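You operate a simulated robot arm through the tools that you are given. There is no shell and no other tool. Be economical: measure what you need, move in short steps, check, and stop when the job is done.

Carry out the task below with a simulated robot arm. There is one attempt and no reset: what you move stays moved.

Task
Sand the old paint off the board on the bench's clamp plate with the sanding block marked 120.
Fine: tighten the orange clamp on it first; put the block back, loosen the clamp all the way and swing its arm aside. Set down upright: what you pick out. What is to be rubbed or washed off counts as gone when no trace of it is left.

Only the result counts: the job must be done as asked and must still hold three seconds after the hand-in. Knocking over, shifting, dropping, spilling or breaking anything else fails it.

Robot
A 7-joint arm with a two-finger parallel gripper, fixed in place. Base frame: the origin is at the foot of the arm, x ahead of it, y to its left, z up; the work surface is at about z = 920. Lengths are in mm, angles in degrees, forces in N, time in s.
With the tool pointing down near the work surface it reaches from about 240 to 680 mm from the base axis. Its first joint turns from -66.0 to 66.0 degrees. Payload 2.4 kg.
Tool frame: the origin (TCP) lies between the finger pads and is the grasp point; the fingertips stand 30 mm ahead of it; z points along the fingers, y is the line along which they close. Largest opening 94 mm; finger width 28, thickness 10; the body of the gripper, 50 by 96 mm, starts 55 mm behind the TCP.
Orientation is that of the tool frame in the base frame, as [roll, pitch, yaw] about the fixed x, y, z axes, in that order (R = Rz(yaw) Ry(pitch) Rx(roll)). With the fingers straight down and closing along the base's y, the tool's x points along the base's -x, its y along +y and its z along -z.

Tools
- The arm moves only by the tool servo_tool. Its argument "steps" is a list that holds one entry, the list of rows, each a list of 6 numbers: the shift along the tool's x, y, z in mm, then the turn, a rotation vector about the tool's x, y, z in degrees. In form: [[[tx, ty, tz, wx, wy, wz], ...]]. A call has 1 to 10 rows; each row is the pose to reach, as a shift and turn from the pose commanded when the call began, along the tool's axes at that moment. "grip" is the gripper command, from -1 (fully open) to 1 (shut), values between in proportion, set as the call begins (left out, the last holds). Rows are played at 5 a second. More than 50 mm and 8.6 degrees between two rows, or a gripper value outside its range, and nothing of the call is played. A pose out of reach is approached as far as the arm can. The call stops where the force on the tool passes 70 N (or 10 N more than at its start, if that is more) or the arm is blocked; 0.2 s more then pass. The fingers move at their own pace (about 153 mm/s each) and stop on an object; they squeeze with about 30 N. The grip force told is the motor's: it shows also when the fingers shut on nothing. Time passes only in rows, and 0.2 s behind the last, so rows that repeat a pose let the fingers close. It gives the time, the measured TCP pose, the force on the tool (base axes), the opening and the grip force at its end, in the units of the frame above (readings bear some noise), with the torque about the TCP (base axes, N m) and any sound that the robot's microphone picked up, and new pictures: "pictures" is both (left out), scene, wrist or none.
- Cameras (640 x 400 px; columns grow to the right, rows downward): "scene" is fixed at [45.3, 482.3, 1443.1]; the picture's right is [-0.66, -0.75, 0.00], its down [-0.44, 0.38, -0.81] and it looks along [0.61, -0.54, -0.58] (base axes); focal length 256 px, centre (320, 200). "wrist" rides on the gripper at [76, 14, -102] in the tool frame; the picture's right is [-0.18, 0.98, 0.00], its down [-0.75, -0.14, -0.64] and it looks along [-0.63, -0.12, 0.77] (tool axes); focal length 243 px, centre (320, 200). There is no depth. A picture from a camera that has moved, and an enlarged one, comes with that camera's place and axes in the base frame and with its lens.
- enlarge(camera, box): a new picture of the part [left, top, right, bottom] of that camera's present view, enlarged. No time passes.
- finish_job(): hands the job in; it is judged then, once.

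Go step by step. Nothing tells you positions but the pictures and the camera data: compare them with the known pose of the tool, close in by small moves and look again before you grip or let go. The budget is 120 turns and 200 pictures, counting those below and the enlarged ones. Unless the task says otherwise, let go and move clear before handing in, and close with one line.

The tools are called by a JSON object that holds its "api" and its "payload". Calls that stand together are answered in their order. servo_tool: Moves the arm, as the interface text tells. Its arguments: {"type":"object","properties":{"steps":{"type":"array"},"grip":{"type":"number"},"pictures":{"type":"string","enum":["both","scene","wrist","none"]}},"required":["steps"]} The other tools are called the same way: enlarge (camera, box) takes an enlarged picture of a part of a camera's view; finish_job () hands the job in.

At the start:

```text
time: 0.0
tcp_pos: [352.5, -54.3, 1284.8]
tool_rot: [180.0, 0.0, -180.0]
ft_force: [0.2, 0.0, 0.6]
torque: [-0.03, 0.0, 0.01]
grip_width: 94.3
grasp_force: 0.1
```

scene: 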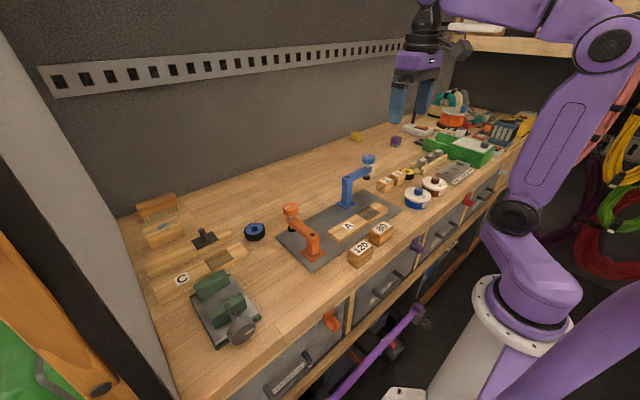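
wrist: 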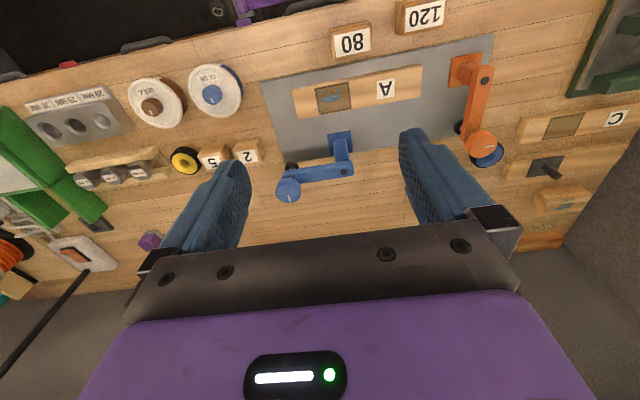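

I see the clamp plate with board A, the orange and blue clamps, and sanding blocks 120 and 80. I'll take enlarged views first.

{"api": "enlarge", "payload": {"camera": "scene", "box": [260, 140, 420, 280]}}

{"api": "enlarge", "payload": {"camera": "wrist", "box": [250, 0, 540, 210]}}

```text
2.86 times, centred on (340, 210) of scene
camera zoom: at [45.3, 482.3, 1443.1], right [-0.66, -0.75, 0.0], down [-0.44, 0.38, -0.81], along [0.61, -0.54, -0.58], focal length 731 px, centre (263, 171)
```

zoom: 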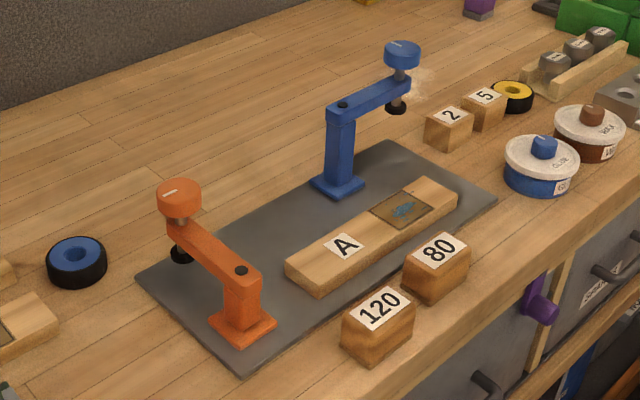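

```text
1.90 times, centred on (395, 105) of wrist
camera zoom: at [275.8, -39.8, 1385.2], right [0.18, 0.98, 0.0], down [0.75, -0.14, 0.64], along [0.63, -0.12, -0.77], focal length 462 px, centre (177, 381)
```

zoom: 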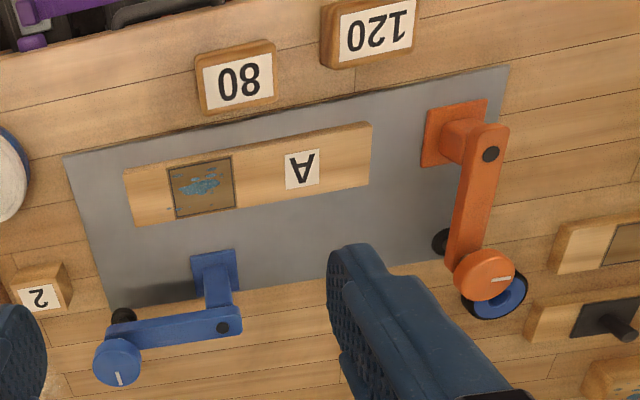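

The orange clamp pivot is near (412,180), with its arm pointing +x and the knob near (498,180,1030). The board lies along y at x≈412, from y≈-111 to 106. I'll move above the orange clamp for a closer look.

{"api": "servo_tool", "payload": {"steps": [[[-14, 33, 15, 0, 0, 0], [-28, 67, 30, 0, 0, 0], [-42, 100, 45, 0, 0, 0], [-56, 134, 60, 0, 0, 0], [-70, 167, 75, 0, 0, 0], [-84, 200, 90, 0, 0, 0], [-97, 234, 105, 0, 0, 0], [-97, 234, 105, 0, 0, 0]]], "grip": -1}}

```text
time: 1.8
tcp_pos: [449.5, 179.6, 1178.2]
tool_rot: [-179.9, 0.0, 179.9]
ft_force: [0.2, -0.6, 0.1]
torque: [0.03, 0.02, -0.02]
grip_width: 93.8
grasp_force: 0.0
camera wrist: at [372.9, 194.2, 1278.4], right [0.18, 0.98, 0.0], down [0.75, -0.14, 0.64], along [0.63, -0.12, -0.77], focal length 243 px, centre (320, 200)
```

scene: 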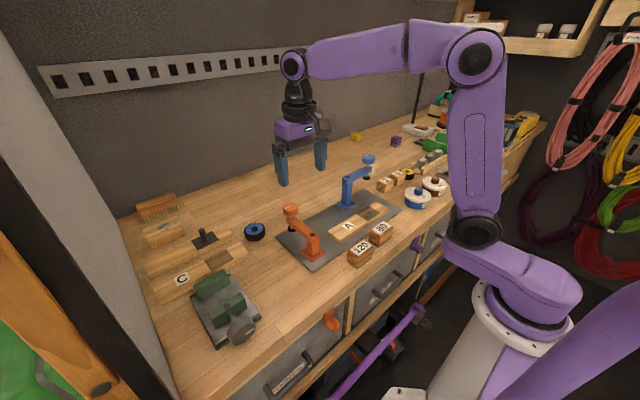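
wrist: 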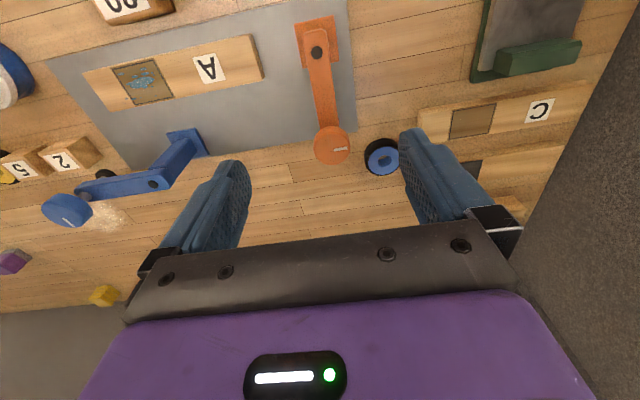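

The refined pivot is about (414,182) and the knob about (501,183). I'll descend around the arm at x≈450 and close on it.

{"api": "servo_tool", "payload": {"steps": [[[0, 3, 40, 0, 0, 0], [0, 3, 80, 0, 0, 0], [0, 3, 120, 0, 0, 0], [0, 3, 150, 0, 0, 0], [0, 3, 170, 0, 0, 0], [0, 3, 183, 0, 0, 0], [0, 3, 183, 0, 0, 0]]]}}

{"api": "enlarge", "payload": {"camera": "scene", "box": [240, 130, 400, 270]}}

```text
time: 3.4
tcp_pos: [448.4, 181.5, 996.8]
tool_rot: [-180.0, 0.0, 180.0]
ft_force: [0.6, 0.3, 0.1]
torque: [-0.02, -0.01, 0.0]
grip_width: 94.0
grasp_force: 0.1
camera wrist: at [372.8, 195.5, 1096.7], right [0.18, 0.98, 0.0], down [0.75, -0.14, 0.64], along [0.63, -0.12, -0.77], focal length 243 px, centre (320, 200)
```

scene: 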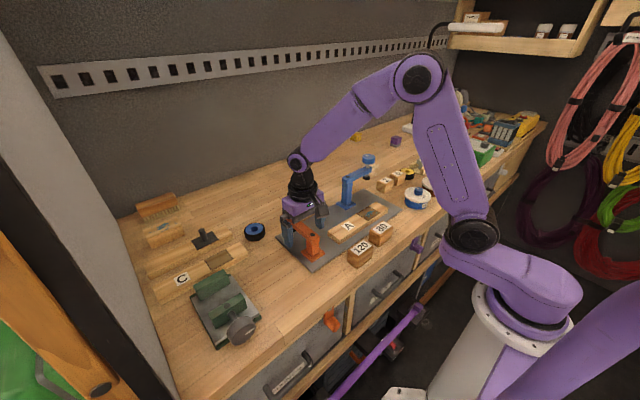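
wrist: 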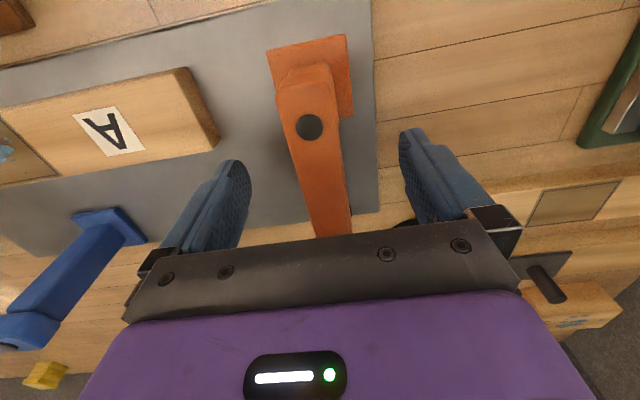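

```text
2.86 times, centred on (320, 200) of scene
camera zoom: at [45.3, 482.3, 1443.1], right [-0.66, -0.75, 0.0], down [-0.44, 0.38, -0.81], along [0.61, -0.54, -0.58], focal length 731 px, centre (320, 200)
```

zoom: 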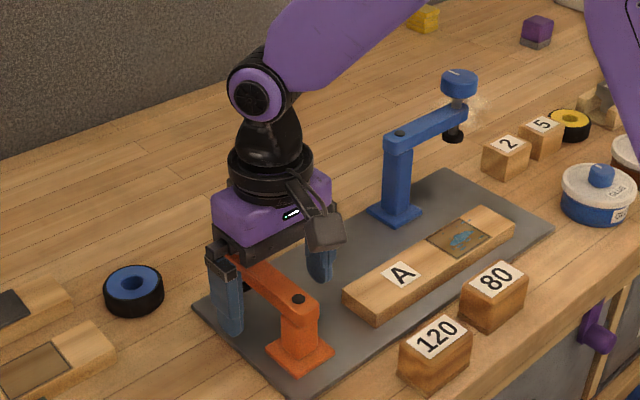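

The arm is between the fingers, so I'll close on it and swing the first 45°.

{"api": "servo_tool", "payload": {"steps": [[[0, 0, 0, 0, 0, 0], [0, 0, 0, 0, 0, 0], [0, 0, 0, 0, 0, 0], [0.3, -4.6, 0, 0, 0, 7.5], [1.2, -9.2, 0, 0, 0, 15], [2.7, -13.5, 0, 0, 0, 22.5], [4.7, -17.7, 0, 0, 0, 30], [7.3, -21.6, 0, 0, 0, 37.5], [10.4, -25, 0, 0, 0, 45]]], "grip": 1}}

```text
time: 5.4
tcp_pos: [440.1, 158.0, 995.6]
tool_rot: [180.0, 0.0, 134.8]
ft_force: [5.8, 11.3, -12.2]
torque: [-0.51, -0.27, -0.27]
grip_width: 28.2
grasp_force: 44.7
camera wrist: at [395.4, 222.7, 1096.9], right [0.83, 0.56, 0.0], down [0.43, -0.63, 0.64], along [0.36, -0.53, -0.77], focal length 243 px, centre (320, 200)
```

scene: 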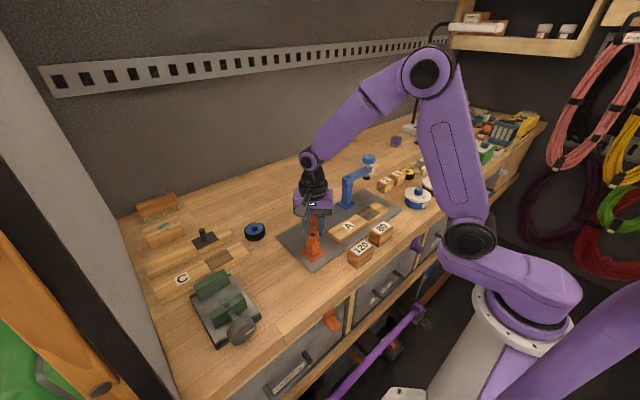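
wrist: 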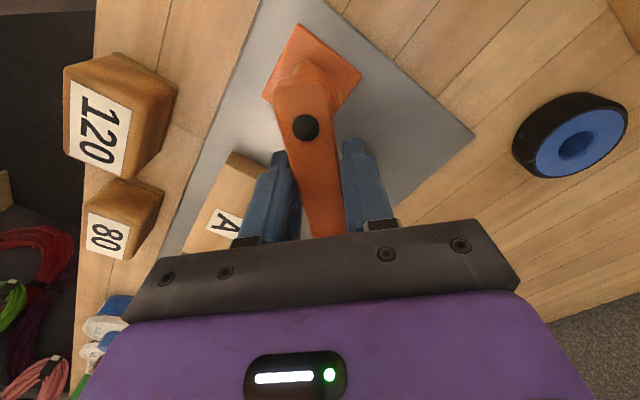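

The arm swings freely. I'll continue another 45° so that it points along -y over the board's end.

{"api": "servo_tool", "payload": {"steps": [[[0.3, -4.6, 0, 0, 0, 7.5], [1.2, -9.2, 0, 0, 0, 15], [2.7, -13.5, 0, 0, 0, 22.5], [4.7, -17.7, 0, 0, 0, 30], [7.3, -21.6, 0, 0, 0, 37.5], [10.4, -25, 0, 0, 0, 45], [10.4, -25, 0, 0, 0, 45]]]}}

{"api": "enlarge", "payload": {"camera": "scene", "box": [260, 160, 400, 280]}}

```text
time: 7.0
tcp_pos: [413.9, 148.1, 997.0]
tool_rot: [179.9, 0.1, 90.0]
ft_force: [14.6, 24.4, -33.3]
torque: [-0.13, 0.01, 0.01]
grip_width: 28.3
grasp_force: 44.4
camera wrist: at [428.8, 224.7, 1097.2], right [0.98, -0.18, 0.0], down [-0.14, -0.75, 0.64], along [-0.12, -0.63, -0.77], focal length 243 px, centre (320, 200)
```

scene: 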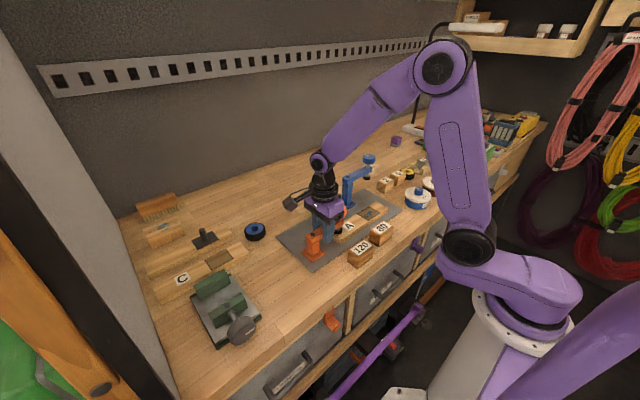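
wrist: 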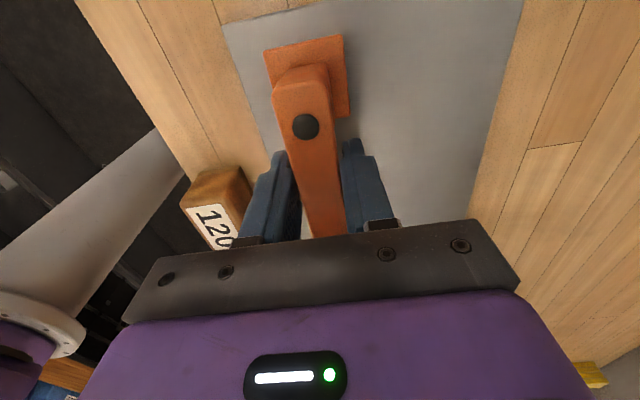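

```text
3.33 times, centred on (330, 220) of scene
camera zoom: at [46.1, 483.1, 1442.8], right [-0.66, -0.75, 0.0], down [-0.44, 0.38, -0.81], along [0.61, -0.54, -0.58], focal length 853 px, centre (287, 133)
```

zoom: 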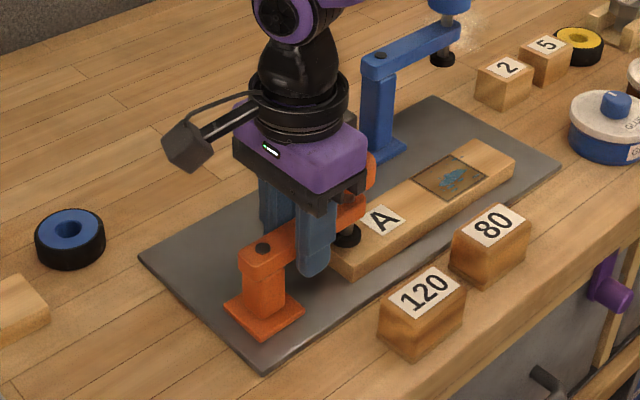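

The pad is above the board's end now. I'll open and raise clear.

{"api": "servo_tool", "payload": {"steps": [[[0, 0, 0, 0, 0, 0], [0, 0, 0, 0, 0, 0], [0, 0, -30, 0, 0, 0], [0, 0, -60, 0, 0, 0], [0, 0, -90, 0, 0, 0], [0, 0, -120, 0, 0, 0], [10, 0, -120, 0, 0, 0], [10, 0, -120, 0, 0, 0]]], "grip": -1}}

{"api": "enlarge", "payload": {"camera": "scene", "box": [270, 160, 400, 270]}}

```text
time: 8.8
tcp_pos: [412.5, 157.2, 1119.5]
tool_rot: [-180.0, 0.1, 90.1]
ft_force: [0.3, 0.7, -0.5]
torque: [0.04, 0.0, -0.02]
grip_width: 94.1
grasp_force: 0.1
camera wrist: at [426.7, 234.1, 1218.8], right [0.98, -0.18, 0.0], down [-0.14, -0.75, 0.64], along [-0.12, -0.63, -0.77], focal length 243 px, centre (320, 200)
```

scene: 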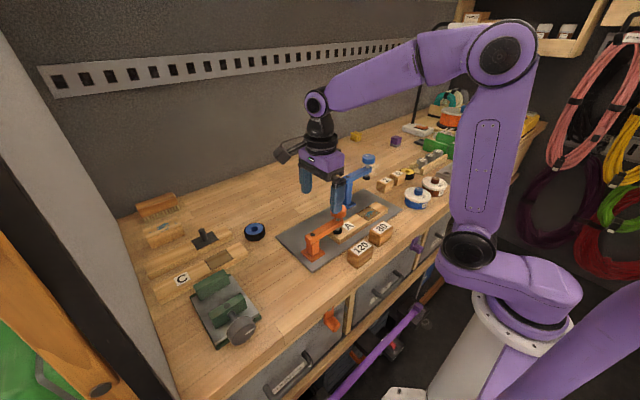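
wrist: 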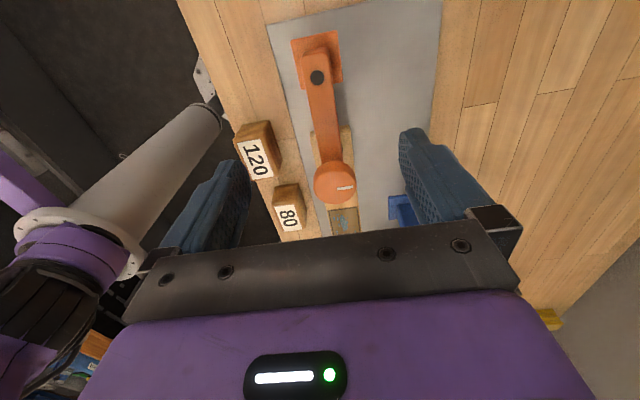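

```text
3.64 times, centred on (335, 215) of scene
camera zoom: at [45.3, 482.3, 1443.1], right [-0.66, -0.75, 0.0], down [-0.44, 0.38, -0.81], along [0.61, -0.54, -0.58], focal length 931 px, centre (266, 146)
```

zoom: 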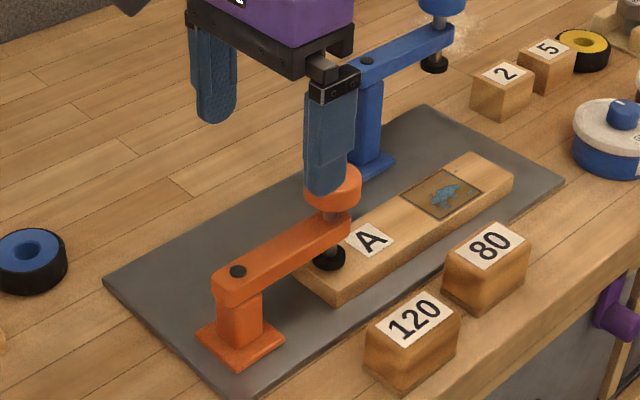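

The knob is now at about (415.5,98,1030). I'll move over it and wind the wrist back counter-clockwise to get range for tightening.

{"api": "servo_tool", "payload": {"steps": [[[-20, 1, 0, 0, 0, -8.5], [-40, 2, 0, 0, 0, -17], [-59, 3, 0, 0, 0, -25.5], [-59, 3, 0, 0, 0, -34], [-59, 3, 0, 0, 0, -42.5], [-59, 3, 0, 0, 0, -51], [-59, 3, 0, 0, 0, -59.5], [-59, 3, 0, 0, 0, -68], [-59, 3, 0, 0, 0, -76.5], [-59, 3, 0, 0, 0, -85]]], "grip": -1, "pictures": "none"}}

{"api": "servo_tool", "payload": {"steps": [[[0, 0, 0, 0, 0, -8.5], [0, 0, 0, 0, 0, -17], [0, 0, 0, 0, 0, -25.5], [0, 0, 0, 0, 0, -34], [0, 0, 0, 0, 0, -42.5], [0, 0, 0, 0, 0, -51], [0, 0, 0, 0, 0, -59.5], [0, 0, 0, 0, 0, -68], [0, 0, 0, 0, 0, -76.5], [0, 0, 0, 0, 0, -85]]]}}

```text
time: 11.0
tcp_pos: [415.4, 98.3, 1117.2]
tool_rot: [-180.0, 0.0, 175.2]
ft_force: [-0.2, -0.3, 0.4]
torque: [-0.02, -0.02, -0.04]
grip_width: 93.8
grasp_force: 0.1
```

```text
time: 13.2
tcp_pos: [416.3, 99.6, 1117.5]
tool_rot: [-180.0, 0.0, -99.8]
ft_force: [-0.4, -0.2, 0.3]
torque: [0.01, -0.03, 0.0]
grip_width: 93.9
grasp_force: 0.2
camera wrist: at [389.4, 26.5, 1217.4], right [-0.94, 0.35, 0.0], down [0.27, 0.72, 0.64], along [0.22, 0.6, -0.77], focal length 243 px, centre (320, 200)
```

scene: 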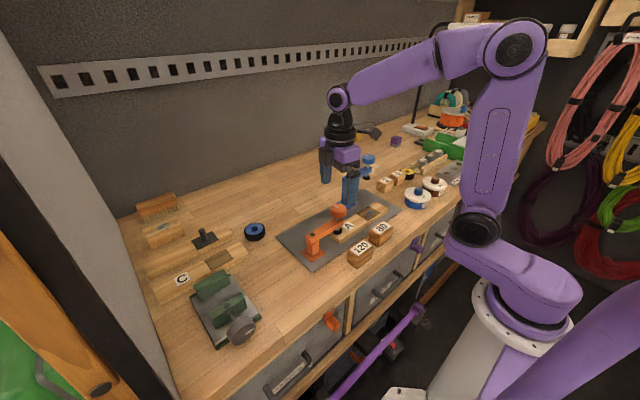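
wrist: 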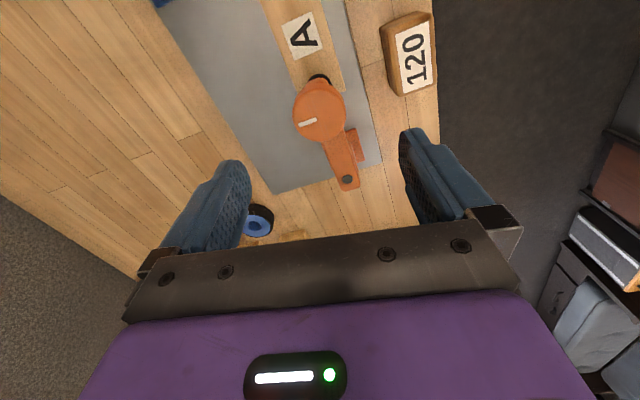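

The knob centre works out near (414,93) with its top near 1025. I'll lower part way and check that it is centred between the fingers.

{"api": "servo_tool", "payload": {"steps": [[[6.9, 1.1, 25, 0, 0, 0], [6.9, 1.1, 50, 0, 0, 0], [6.9, 1.1, 72, 0, 0, 0], [6.9, 1.1, 72, 0, 0, 0]]]}}

{"api": "enlarge", "payload": {"camera": "scene", "box": [290, 160, 390, 250]}}

```text
time: 14.2
tcp_pos: [413.4, 91.1, 1043.0]
tool_rot: [-179.9, -0.1, -99.9]
ft_force: [0.1, 0.2, -0.2]
torque: [0.0, -0.01, 0.01]
grip_width: 94.2
grasp_force: 0.1
camera wrist: at [386.1, 18.9, 1144.4], right [-0.94, 0.35, 0.0], down [0.27, 0.72, 0.64], along [0.23, 0.6, -0.77], focal length 243 px, centre (320, 200)
```

scene: 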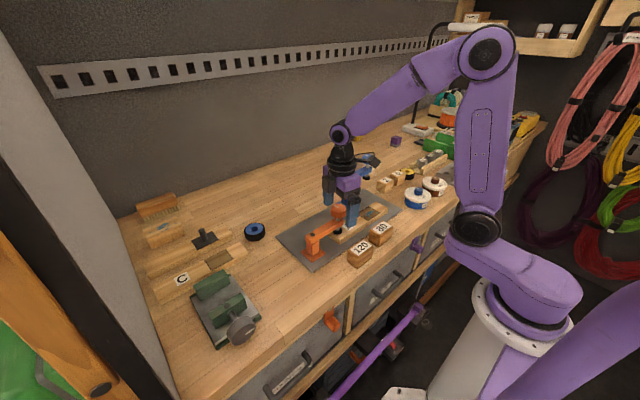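
wrist: 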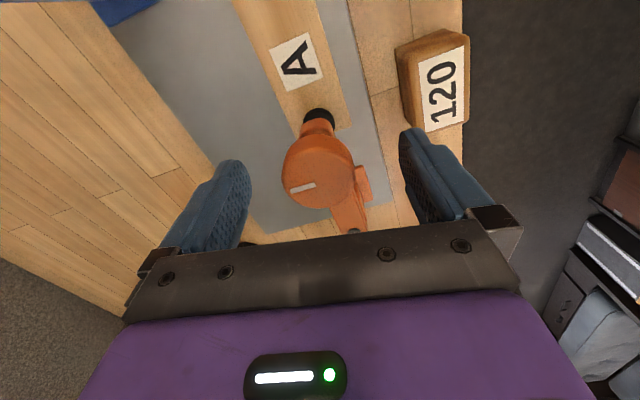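

```text
4.44 times, centred on (340, 205) of scene
camera zoom: at [45.3, 482.3, 1443.1], right [-0.66, -0.75, 0.0], down [-0.44, 0.38, -0.81], along [0.61, -0.54, -0.58], focal length 1138 px, centre (231, 178)
```

zoom: 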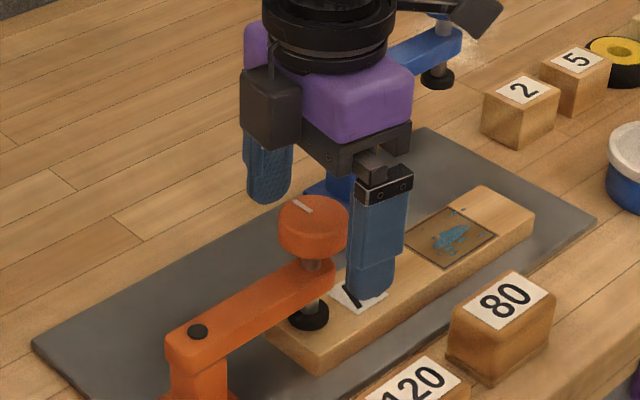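

The knob is centred at about (415,90), top near 1026. I'll lower to z≈1035, grip it and turn clockwise 76°.

{"api": "servo_tool", "payload": {"steps": [[[1, -1.5, 8, 0, 0, 0], [1, -1.5, 8, 0, 0, 0]]], "grip": -1, "pictures": "none"}}

{"api": "servo_tool", "payload": {"steps": [[[0, 0, 0, 0, 0, 0], [0, 0, 0, 0, 0, 0], [0, 0, 0, 0, 0, 8.5], [0, 0, 0, 0, 0, 17], [0, 0, 0, 0, 0, 25.5], [0, 0, 0, 0, 0, 34], [0, 0, 0, 0, 0, 42.5], [0, 0, 0, 0, 0, 51], [0, 0, 0, 0, 0, 59.5], [0, 0, 0, 0, 0, 68]]], "grip": 1}}

```text
time: 14.8
tcp_pos: [415.0, 90.2, 1035.2]
tool_rot: [180.0, 0.0, -100.0]
ft_force: [0.0, -0.9, -0.1]
torque: [0.01, 0.01, 0.0]
grip_width: 93.8
grasp_force: 0.1
```

```text
time: 17.0
tcp_pos: [414.9, 93.6, 1035.7]
tool_rot: [180.0, -0.2, -168.1]
ft_force: [-4.2, 17.6, -34.3]
torque: [0.13, 0.27, 0.08]
grip_width: 40.8
grasp_force: 44.9
camera wrist: at [337.6, 90.7, 1136.8], right [-0.02, 1.0, 0.0], down [0.77, 0.02, 0.64], along [0.64, 0.01, -0.77], focal length 243 px, centre (320, 200)
```

scene: 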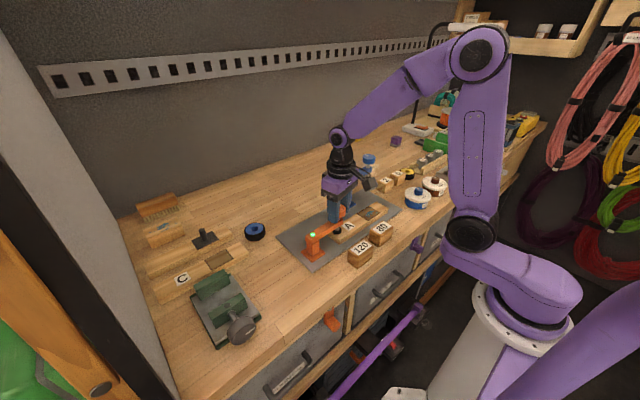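
wrist: 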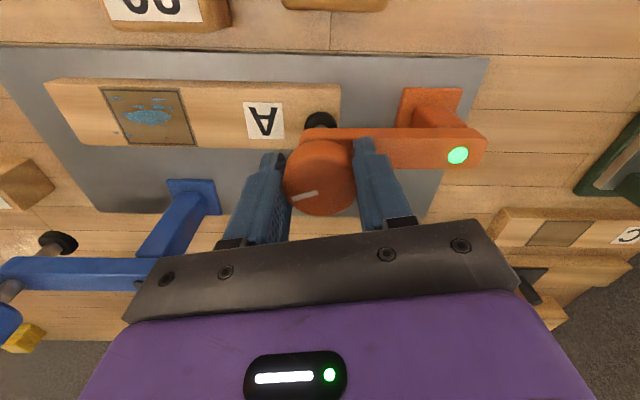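

The clamp's pivot lamp has turned green, so the clamp is tight. I'll release, raise and check it stays lit.

{"api": "servo_tool", "payload": {"steps": [[[0, 0, 0, 0, 0, 0], [0, 0, 0, 0, 0, 0], [0, 0, -30, 0, 0, 0], [0, 0, -60, 0, 0, 0], [0, 0, -90, 0, 0, 0], [0, 0, -120, 0, 0, 0], [0, 0, -120, 0, 0, 0]]], "grip": -1}}

{"api": "enlarge", "payload": {"camera": "scene", "box": [290, 180, 400, 270]}}

```text
time: 18.6
tcp_pos: [415.5, 91.3, 1157.9]
tool_rot: [-180.0, 0.0, -168.0]
ft_force: [0.4, -0.1, -0.1]
torque: [0.0, 0.03, -0.03]
grip_width: 93.8
grasp_force: 0.2
camera wrist: at [337.9, 89.3, 1257.8], right [-0.02, 1.0, 0.0], down [0.77, 0.02, 0.64], along [0.64, 0.02, -0.77], focal length 243 px, centre (320, 200)
```

scene: 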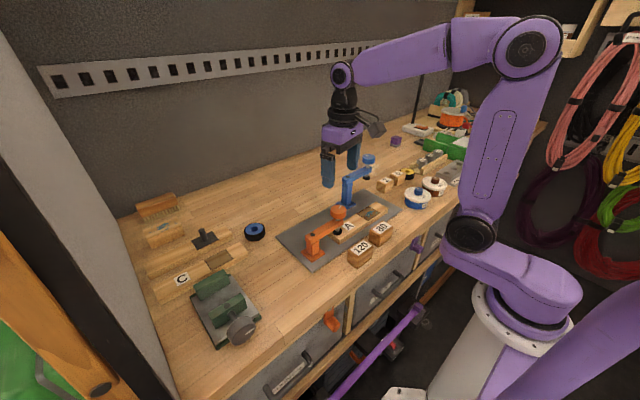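
wrist: 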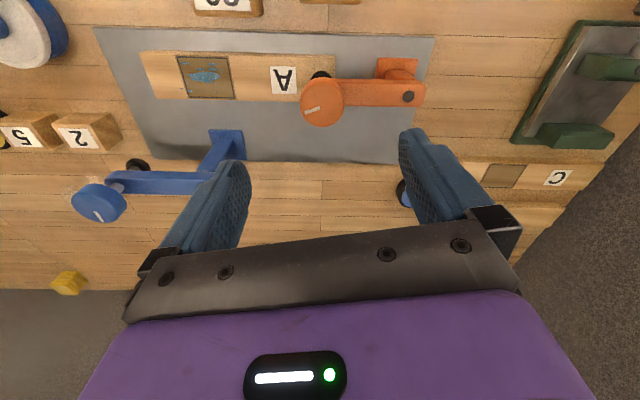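

```text
4.44 times, centred on (345, 225) of scene
camera zoom: at [45.3, 482.3, 1443.1], right [-0.66, -0.75, 0.0], down [-0.44, 0.38, -0.81], along [0.61, -0.54, -0.58], focal length 1138 px, centre (209, 89)
```

zoom: 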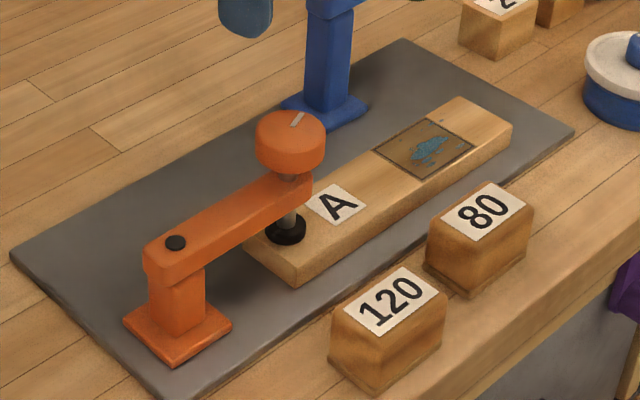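

The lamp went dark after release and the knob has barely descended, so more turns may be needed. I'll look more closely.

{"api": "enlarge", "payload": {"camera": "wrist", "box": [270, 45, 440, 145]}}

{"api": "enlarge", "payload": {"camera": "scene", "box": [305, 195, 365, 265]}}

```text
3.76 times, centred on (355, 95) of wrist
camera zoom: at [337.9, 89.3, 1257.8], right [-0.02, 1.0, 0.0], down [0.77, 0.02, 0.64], along [0.64, 0.02, -0.77], focal length 913 px, centre (188, 595)
```

zoom: 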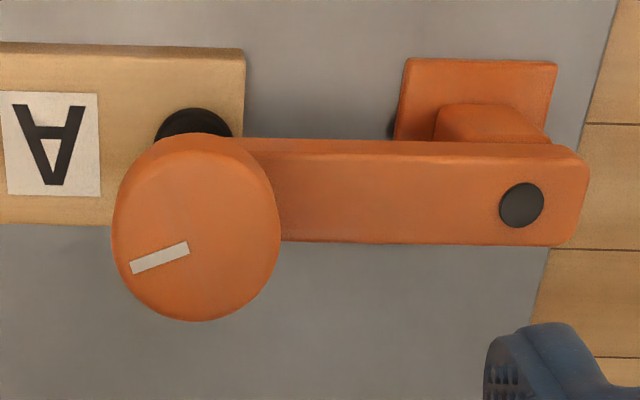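

```text
5.71 times, centred on (335, 230) of scene
camera zoom: at [45.3, 482.3, 1443.1], right [-0.66, -0.75, 0.0], down [-0.44, 0.38, -0.81], along [0.61, -0.54, -0.58], focal length 1463 px, centre (234, 29)
```

zoom: 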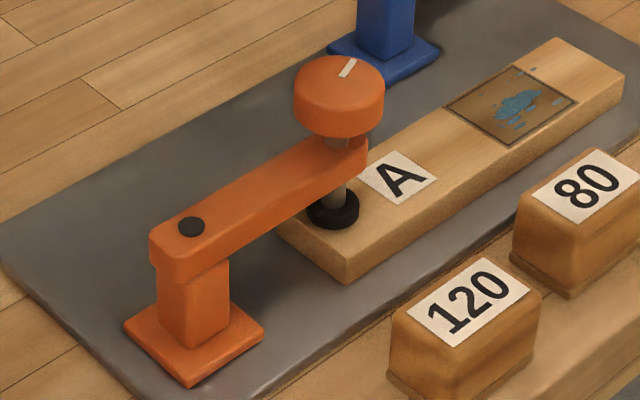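

I'll re-grip the knob and continue clockwise, watching the lamp and torque.

{"api": "servo_tool", "payload": {"steps": [[[0, 0, 40, 0, 0, 0], [0, 0, 80, 0, 0, 0], [0, 0, 110, 0, 0, 0], [0, 0, 123, 0, 0, 0], [0, 0, 123, 0, 0, 0]]], "grip": -1, "pictures": "none"}}

{"api": "servo_tool", "payload": {"steps": [[[0, 0, 0, 0, 0, 0], [0, 0, 0, 0, 0, 0], [0, 0, 0, 0, 0, 0]]], "grip": 1}}

```text
time: 19.8
tcp_pos: [413.7, 90.2, 1033.5]
tool_rot: [179.9, -0.1, -168.1]
ft_force: [0.6, -0.3, 0.6]
torque: [-0.03, 0.0, -0.04]
grip_width: 93.8
grasp_force: 0.1
```

```text
time: 20.6
tcp_pos: [415.3, 92.4, 1033.2]
tool_rot: [179.9, 0.0, -167.9]
ft_force: [-0.7, 11.0, -3.5]
torque: [0.2, 0.16, -0.03]
grip_width: 40.7
grasp_force: 44.8
camera wrist: at [337.1, 90.7, 1133.8], right [-0.03, 1.0, 0.0], down [0.77, 0.02, 0.64], along [0.64, 0.02, -0.77], focal length 243 px, centre (320, 200)
```

scene: 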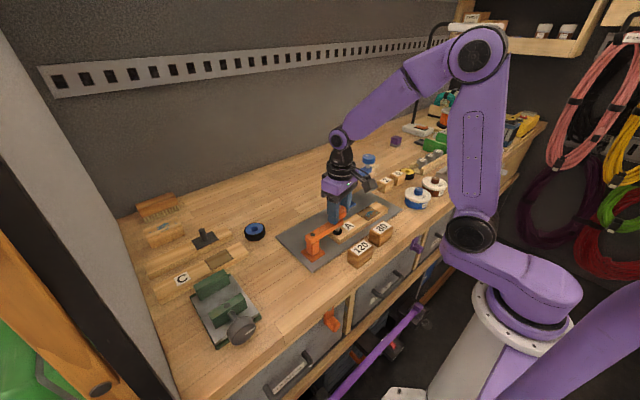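
wrist: 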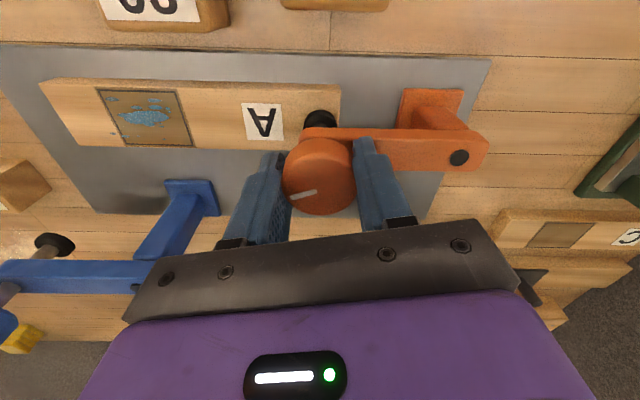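

{"api": "servo_tool", "payload": {"steps": [[[0, 0, 0, 0, 0, 8.5], [0, 0, 0.3, 0, 0, 17], [0, 0, 0.3, 0, 0, 25.5], [0, 0, 0.5, 0, 0, 34], [0, 0, 0.5, 0, 0, 42.5]]]}}

{"api": "servo_tool", "payload": {"steps": [[[0, 0, 0, 0, 0, 8.5], [0, 0, 0.3, 0, 0, 17], [0, 0, 0.3, 0, 0, 25.5], [0, 0, 0.5, 0, 0, 34], [0, 0, 0.5, 0, 0, 42.5], [0, 0, 0.5, 0, 0, 51]]]}}

```text
time: 21.8
tcp_pos: [415.4, 94.3, 1032.2]
tool_rot: [-180.0, -0.1, 149.5]
ft_force: [-2.1, 28.3, -18.4]
torque: [-0.11, -0.55, 0.03]
grip_width: 40.7
grasp_force: 44.8
camera wrist: at [356.8, 144.2, 1132.9], right [0.66, 0.75, 0.0], down [0.58, -0.51, 0.64], along [0.48, -0.42, -0.77], focal length 243 px, centre (320, 200)
```

scene: 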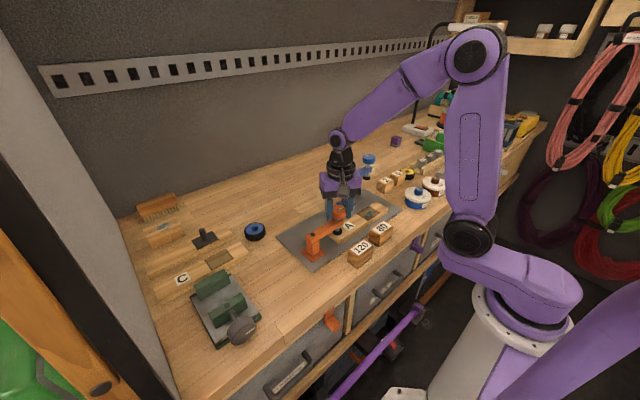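
wrist: 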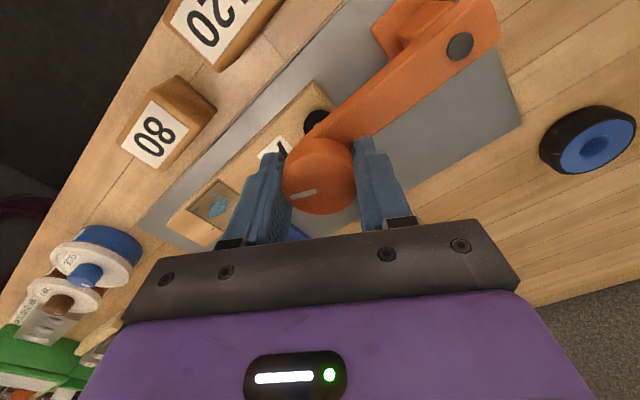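

```text
time: 23.2
tcp_pos: [414.9, 91.3, 1032.6]
tool_rot: [-179.9, -0.1, 98.3]
ft_force: [1.7, 24.8, -27.0]
torque: [0.43, 0.08, 0.04]
grip_width: 40.6
grasp_force: 45.1
camera wrist: at [418.3, 169.3, 1133.4], right [1.0, -0.04, 0.0], down [-0.03, -0.77, 0.64], along [-0.03, -0.64, -0.77], focal length 243 px, centre (320, 200)
```

scene: 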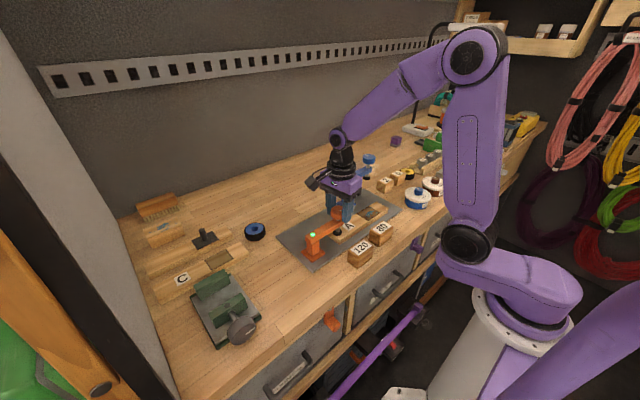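
wrist: 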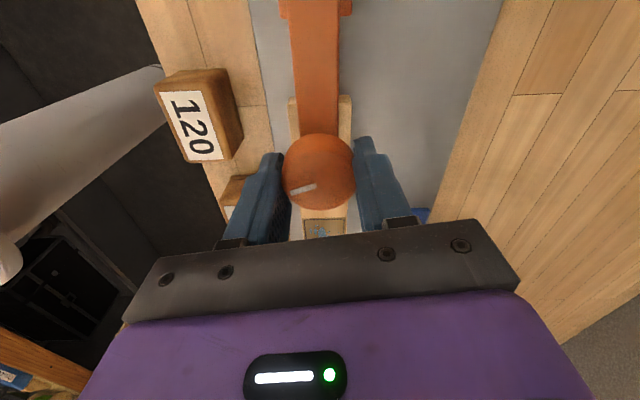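

The lamp is lit again. I'll hold still to see whether it stays lit while gripped.

{"api": "servo_tool", "payload": {"steps": [[[0, 0, 0, 0, 0, 0], [0, 0, 0, 0, 0, 0], [0, 0, 0, 0, 0, 0]]], "pictures": "none"}}

{"api": "enlarge", "payload": {"camera": "scene", "box": [290, 180, 400, 270]}}

```text
time: 24.0
tcp_pos: [414.5, 92.5, 1033.5]
tool_rot: [-180.0, -0.2, 98.4]
ft_force: [0.1, 22.3, -26.4]
torque: [0.45, 0.07, 0.02]
grip_width: 40.5
grasp_force: 45.1
```

```text
4.44 times, centred on (345, 225) of scene
camera zoom: at [45.6, 483.0, 1442.8], right [-0.66, -0.75, 0.0], down [-0.44, 0.38, -0.81], along [0.61, -0.54, -0.58], focal length 1138 px, centre (209, 89)
```

zoom: 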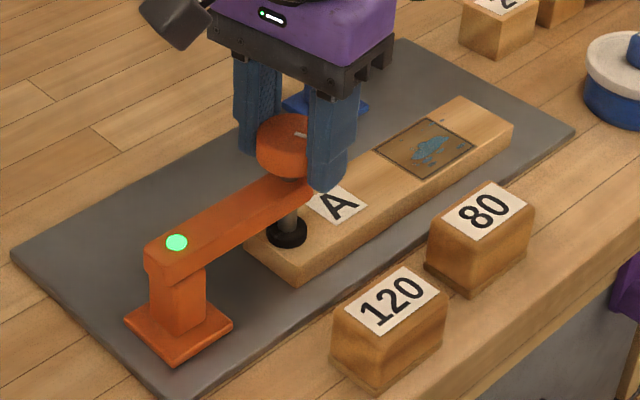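

{"api": "servo_tool", "payload": {"steps": [[[0, 0, 0, 0, 0, 0], [0, 0, 0, 0, 0, 0]]], "grip": -1, "pictures": "none"}}

{"api": "enlarge", "payload": {"camera": "scene", "box": [290, 180, 400, 270]}}

```text
time: 24.6
tcp_pos: [415.4, 90.4, 1033.0]
tool_rot: [180.0, 0.0, 98.5]
ft_force: [-0.1, -0.7, 1.0]
torque: [0.04, -0.03, -0.01]
grip_width: 93.9
grasp_force: 0.1
```

```text
4.44 times, centred on (345, 225) of scene
camera zoom: at [45.3, 482.2, 1443.1], right [-0.66, -0.75, 0.0], down [-0.44, 0.38, -0.81], along [0.61, -0.54, -0.58], focal length 1138 px, centre (209, 89)
```

zoom: 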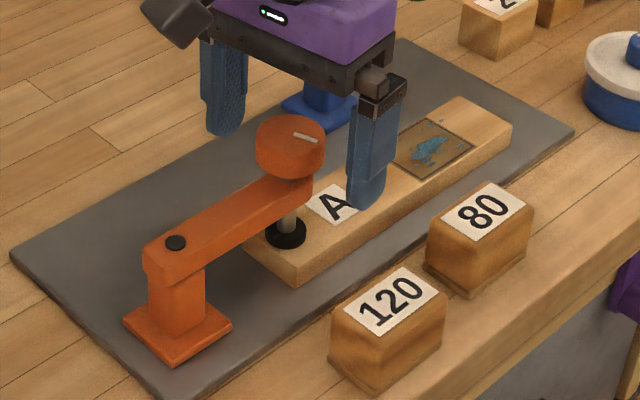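

The lamp lights only under load so far, and the knob has dropped a few mm. I'll rewind the wrist for another clockwise turn.

{"api": "servo_tool", "payload": {"steps": [[[0, 0, -20, 0, 0, 0], [2, 0, -20, 0, 0, -8.5], [2, 0, -20, 0, 0, -17], [2, 0, -20, 0, 0, -25.5], [2, 0, -20, 0, 0, -34], [2, 0, -20, 0, 0, -42.5], [2, 0, -20, 0, 0, -51], [2, 0, -20, 0, 0, -59.5], [2, 0, -20, 0, 0, -68], [2, 0, -20, 0, 0, -76.5]]], "pictures": "none"}}

{"api": "servo_tool", "payload": {"steps": [[[0, 0, 0, 0, 0, -8.5], [0, 0, 0, 0, 0, -17], [0, 0, 0, 0, 0, -25.5], [0, 0, 0, 0, 0, -34], [0, 0, 0, 0, 0, -42.5], [0, 0, 0, 0, 0, -51], [0, 0, 0, 0, 0, -59.5], [0, 0, 0, 0, 0, -68], [0, 0, 0, 0, 0, -76.5], [0, 0, 0, 0, 0, -85]]]}}

```text
time: 26.8
tcp_pos: [415.2, 93.5, 1053.5]
tool_rot: [-179.9, -0.1, 175.2]
ft_force: [-0.5, -0.7, 0.7]
torque: [0.0, -0.01, 0.02]
grip_width: 93.9
grasp_force: 0.1
```

```text
time: 29.0
tcp_pos: [414.3, 93.1, 1052.3]
tool_rot: [-179.9, 0.0, -99.8]
ft_force: [-0.7, 0.3, 0.4]
torque: [0.04, -0.03, 0.0]
grip_width: 94.0
grasp_force: 0.1
camera wrist: at [388.3, 20.5, 1153.7], right [-0.94, 0.35, 0.0], down [0.27, 0.72, 0.64], along [0.22, 0.6, -0.77], focal length 243 px, centre (320, 200)
```

scene: 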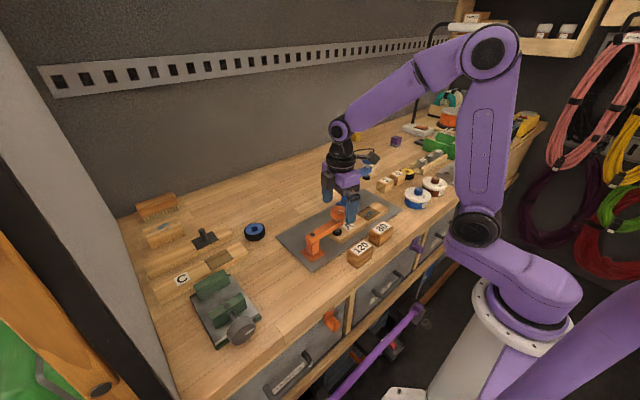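
wrist: 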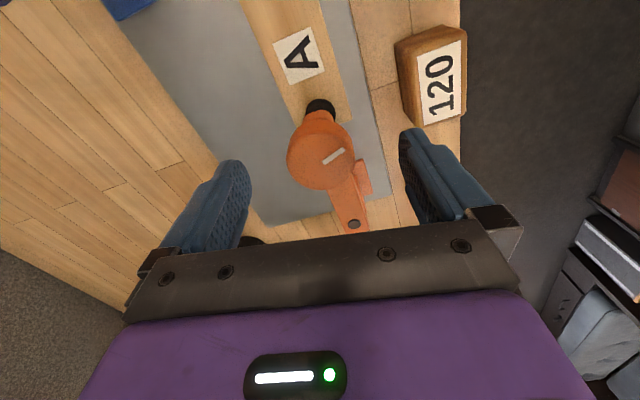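

{"api": "servo_tool", "payload": {"steps": [[[0, 0, 10, 0, 0, 0], [0, 0, 20, 0, 0, 0], [0, 0, 20, 0, 0, 0]]], "grip": -1, "pictures": "none"}}

{"api": "servo_tool", "payload": {"steps": [[[0, 0, 0, 0, 0, 0], [0, 0, 0, 0, 0, 0], [0, 0, 0, 0, 0, 0], [0, 0, 0.5, 0, 0, 8.5], [0, 0, 0.5, 0, 0, 17], [0, 0, 1, 0, 0, 25.5], [0, 0, 1, 0, 0, 34], [0, 0, 1, 0, 0, 42.5], [0, 0, 1, 0, 0, 51]]], "grip": 1}}

```text
time: 29.8
tcp_pos: [415.1, 94.0, 1032.5]
tool_rot: [-180.0, 0.0, -100.0]
ft_force: [0.7, -0.1, -0.3]
torque: [0.01, 0.0, 0.0]
grip_width: 94.1
grasp_force: 0.0
```

```text
time: 31.8
tcp_pos: [415.3, 93.2, 1031.0]
tool_rot: [179.9, 0.2, -151.0]
ft_force: [-4.7, 3.8, 2.4]
torque: [0.17, -0.23, 0.69]
grip_width: 40.8
grasp_force: 44.7
camera wrist: at [341.9, 68.8, 1132.1], right [-0.31, 0.95, 0.0], down [0.73, 0.24, 0.64], along [0.61, 0.2, -0.77], focal length 243 px, centre (320, 200)
```

scene: 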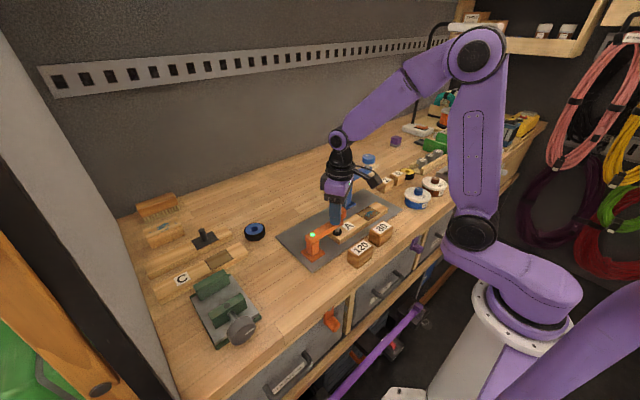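
wrist: 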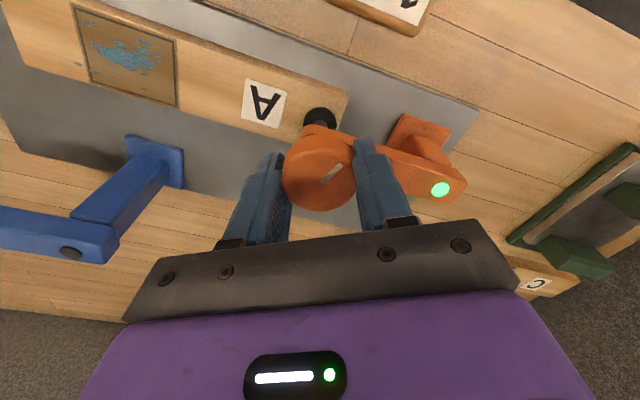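

There is now real resistance (0.69 N m) and the lamp is green. I'll release and check that it stays lit.

{"api": "servo_tool", "payload": {"steps": [[[0, 0, 0, 0, 0, 0], [0, 0, 0, 0, 0, 0], [0, 0, -20, 0, 0, 0]]], "grip": -1}}

{"api": "enlarge", "payload": {"camera": "scene", "box": [290, 180, 400, 270]}}

```text
time: 32.6
tcp_pos: [414.6, 91.8, 1051.0]
tool_rot: [-180.0, 0.0, -151.0]
ft_force: [0.7, 1.0, -0.4]
torque: [-0.01, 0.0, 0.0]
grip_width: 94.1
grasp_force: 0.0
camera wrist: at [341.6, 67.7, 1152.0], right [-0.32, 0.95, 0.0], down [0.73, 0.24, 0.64], along [0.61, 0.2, -0.77], focal length 243 px, centre (320, 200)
```

scene: 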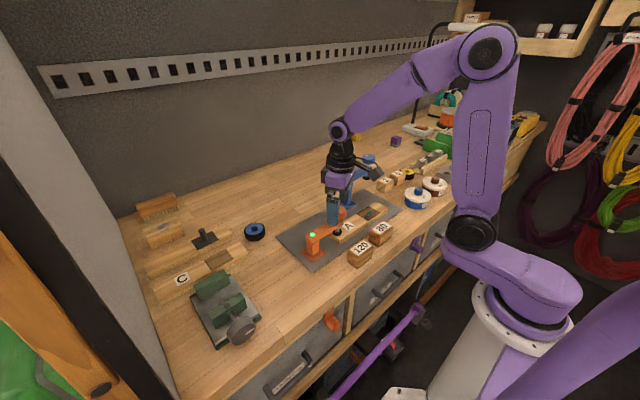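
wrist: 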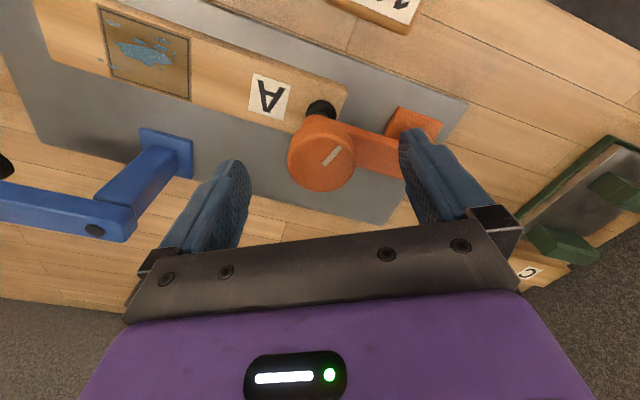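

```text
4.44 times, centred on (345, 225) of scene
camera zoom: at [45.3, 482.3, 1443.1], right [-0.66, -0.75, 0.0], down [-0.44, 0.38, -0.81], along [0.61, -0.54, -0.58], focal length 1138 px, centre (209, 89)
```

zoom: 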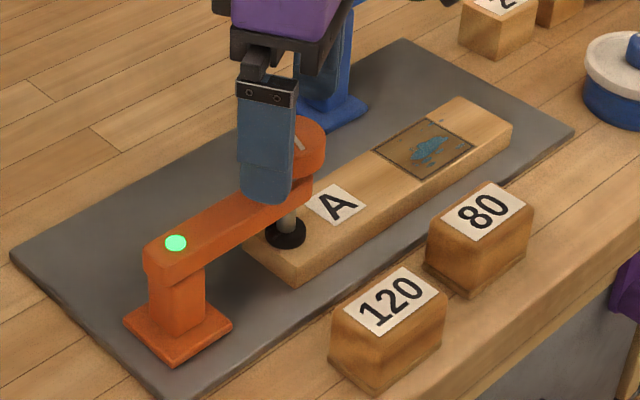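

The lamp stays green with the gripper clear, so the clamp is tight. I'll go above block 120, squaring the wrist.

{"api": "servo_tool", "payload": {"steps": [[[0, 0, -45, 0, 0, 0], [0, 0, -60, 0, 0, 0], [25, 16, -60, 0, 0, 7.5], [50, 33, -60, 0, 0, 15], [77, 50, -60, 0, 0, 22.5], [77, 50, -60, 0, 0, 29], [77, 50, -60, 0, 0, 29]]], "grip": -1}}

{"api": "enlarge", "payload": {"camera": "scene", "box": [290, 180, 400, 270]}}

```text
time: 34.2
tcp_pos: [324.4, 99.5, 1111.0]
tool_rot: [179.9, -0.1, 179.9]
ft_force: [-0.4, -0.3, -0.7]
torque: [-0.02, -0.01, -0.01]
grip_width: 93.8
grasp_force: 0.0
camera wrist: at [247.2, 114.0, 1212.1], right [0.19, 0.98, 0.0], down [0.75, -0.14, 0.64], along [0.63, -0.12, -0.77], focal length 243 px, centre (320, 200)
```

scene: 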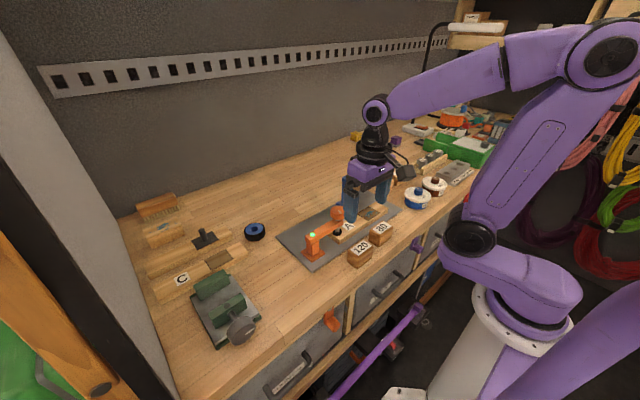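
wrist: 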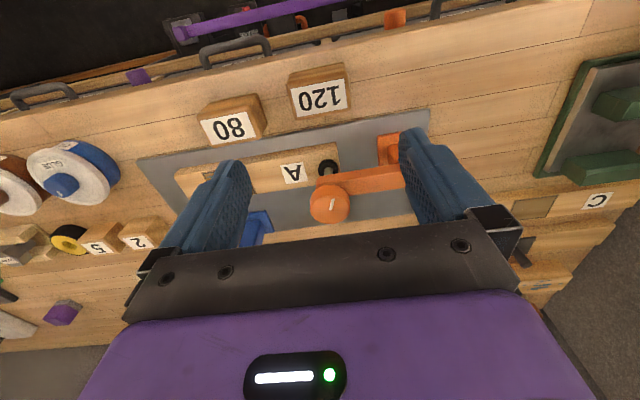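

```text
4.44 times, centred on (345, 225) of scene
camera zoom: at [45.3, 482.3, 1443.1], right [-0.66, -0.75, 0.0], down [-0.44, 0.38, -0.81], along [0.61, -0.54, -0.58], focal length 1138 px, centre (209, 89)
```

zoom: 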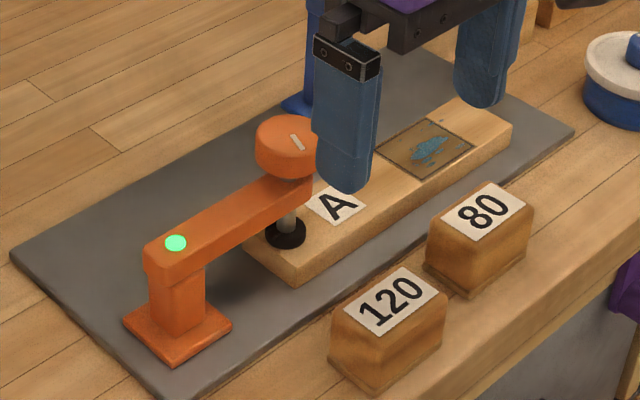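

Block 120's centre is near (321,99), top about 965, squared to the axes. I'll descend part way and check alignment.

{"api": "servo_tool", "payload": {"steps": [[[3, -1, 40, 0, 0, 0], [3, -1, 80, 0, 0, 0], [3, -1, 105, 0, 0, 0], [3, -1, 105, 0, 0, 0]]], "grip": -1}}

{"api": "enlarge", "payload": {"camera": "scene", "box": [320, 180, 420, 280]}}

```text
time: 35.2
tcp_pos: [319.1, 98.4, 1006.7]
tool_rot: [-180.0, 0.1, -179.9]
ft_force: [-0.3, 0.4, 0.2]
torque: [0.03, -0.01, 0.0]
grip_width: 94.2
grasp_force: 0.0
camera wrist: at [243.7, 112.5, 1107.3], right [0.18, 0.98, 0.0], down [0.75, -0.14, 0.64], along [0.63, -0.12, -0.77], focal length 243 px, centre (320, 200)
```

scene: 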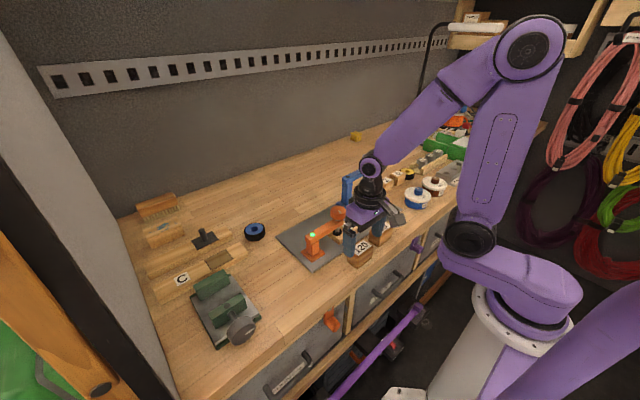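
wrist: 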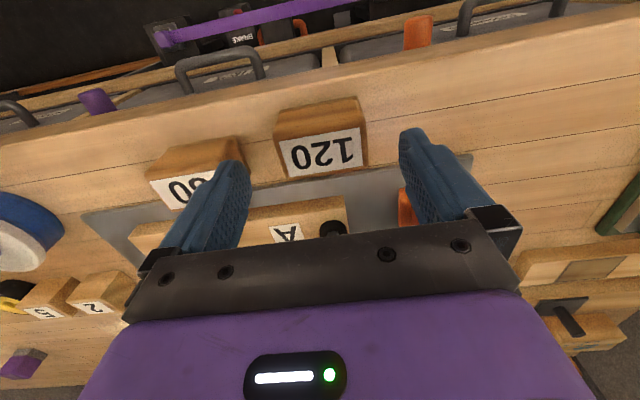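

```text
4.00 times, centred on (370, 230) of scene
camera zoom: at [45.3, 482.3, 1443.1], right [-0.66, -0.75, 0.0], down [-0.44, 0.38, -0.81], along [0.61, -0.54, -0.58], focal length 1024 px, centre (120, 80)
```

zoom: 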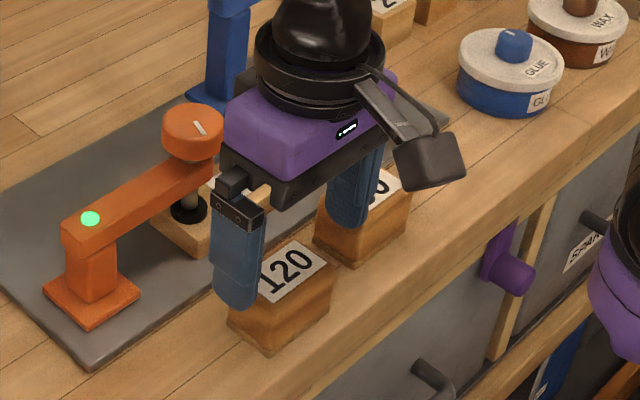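

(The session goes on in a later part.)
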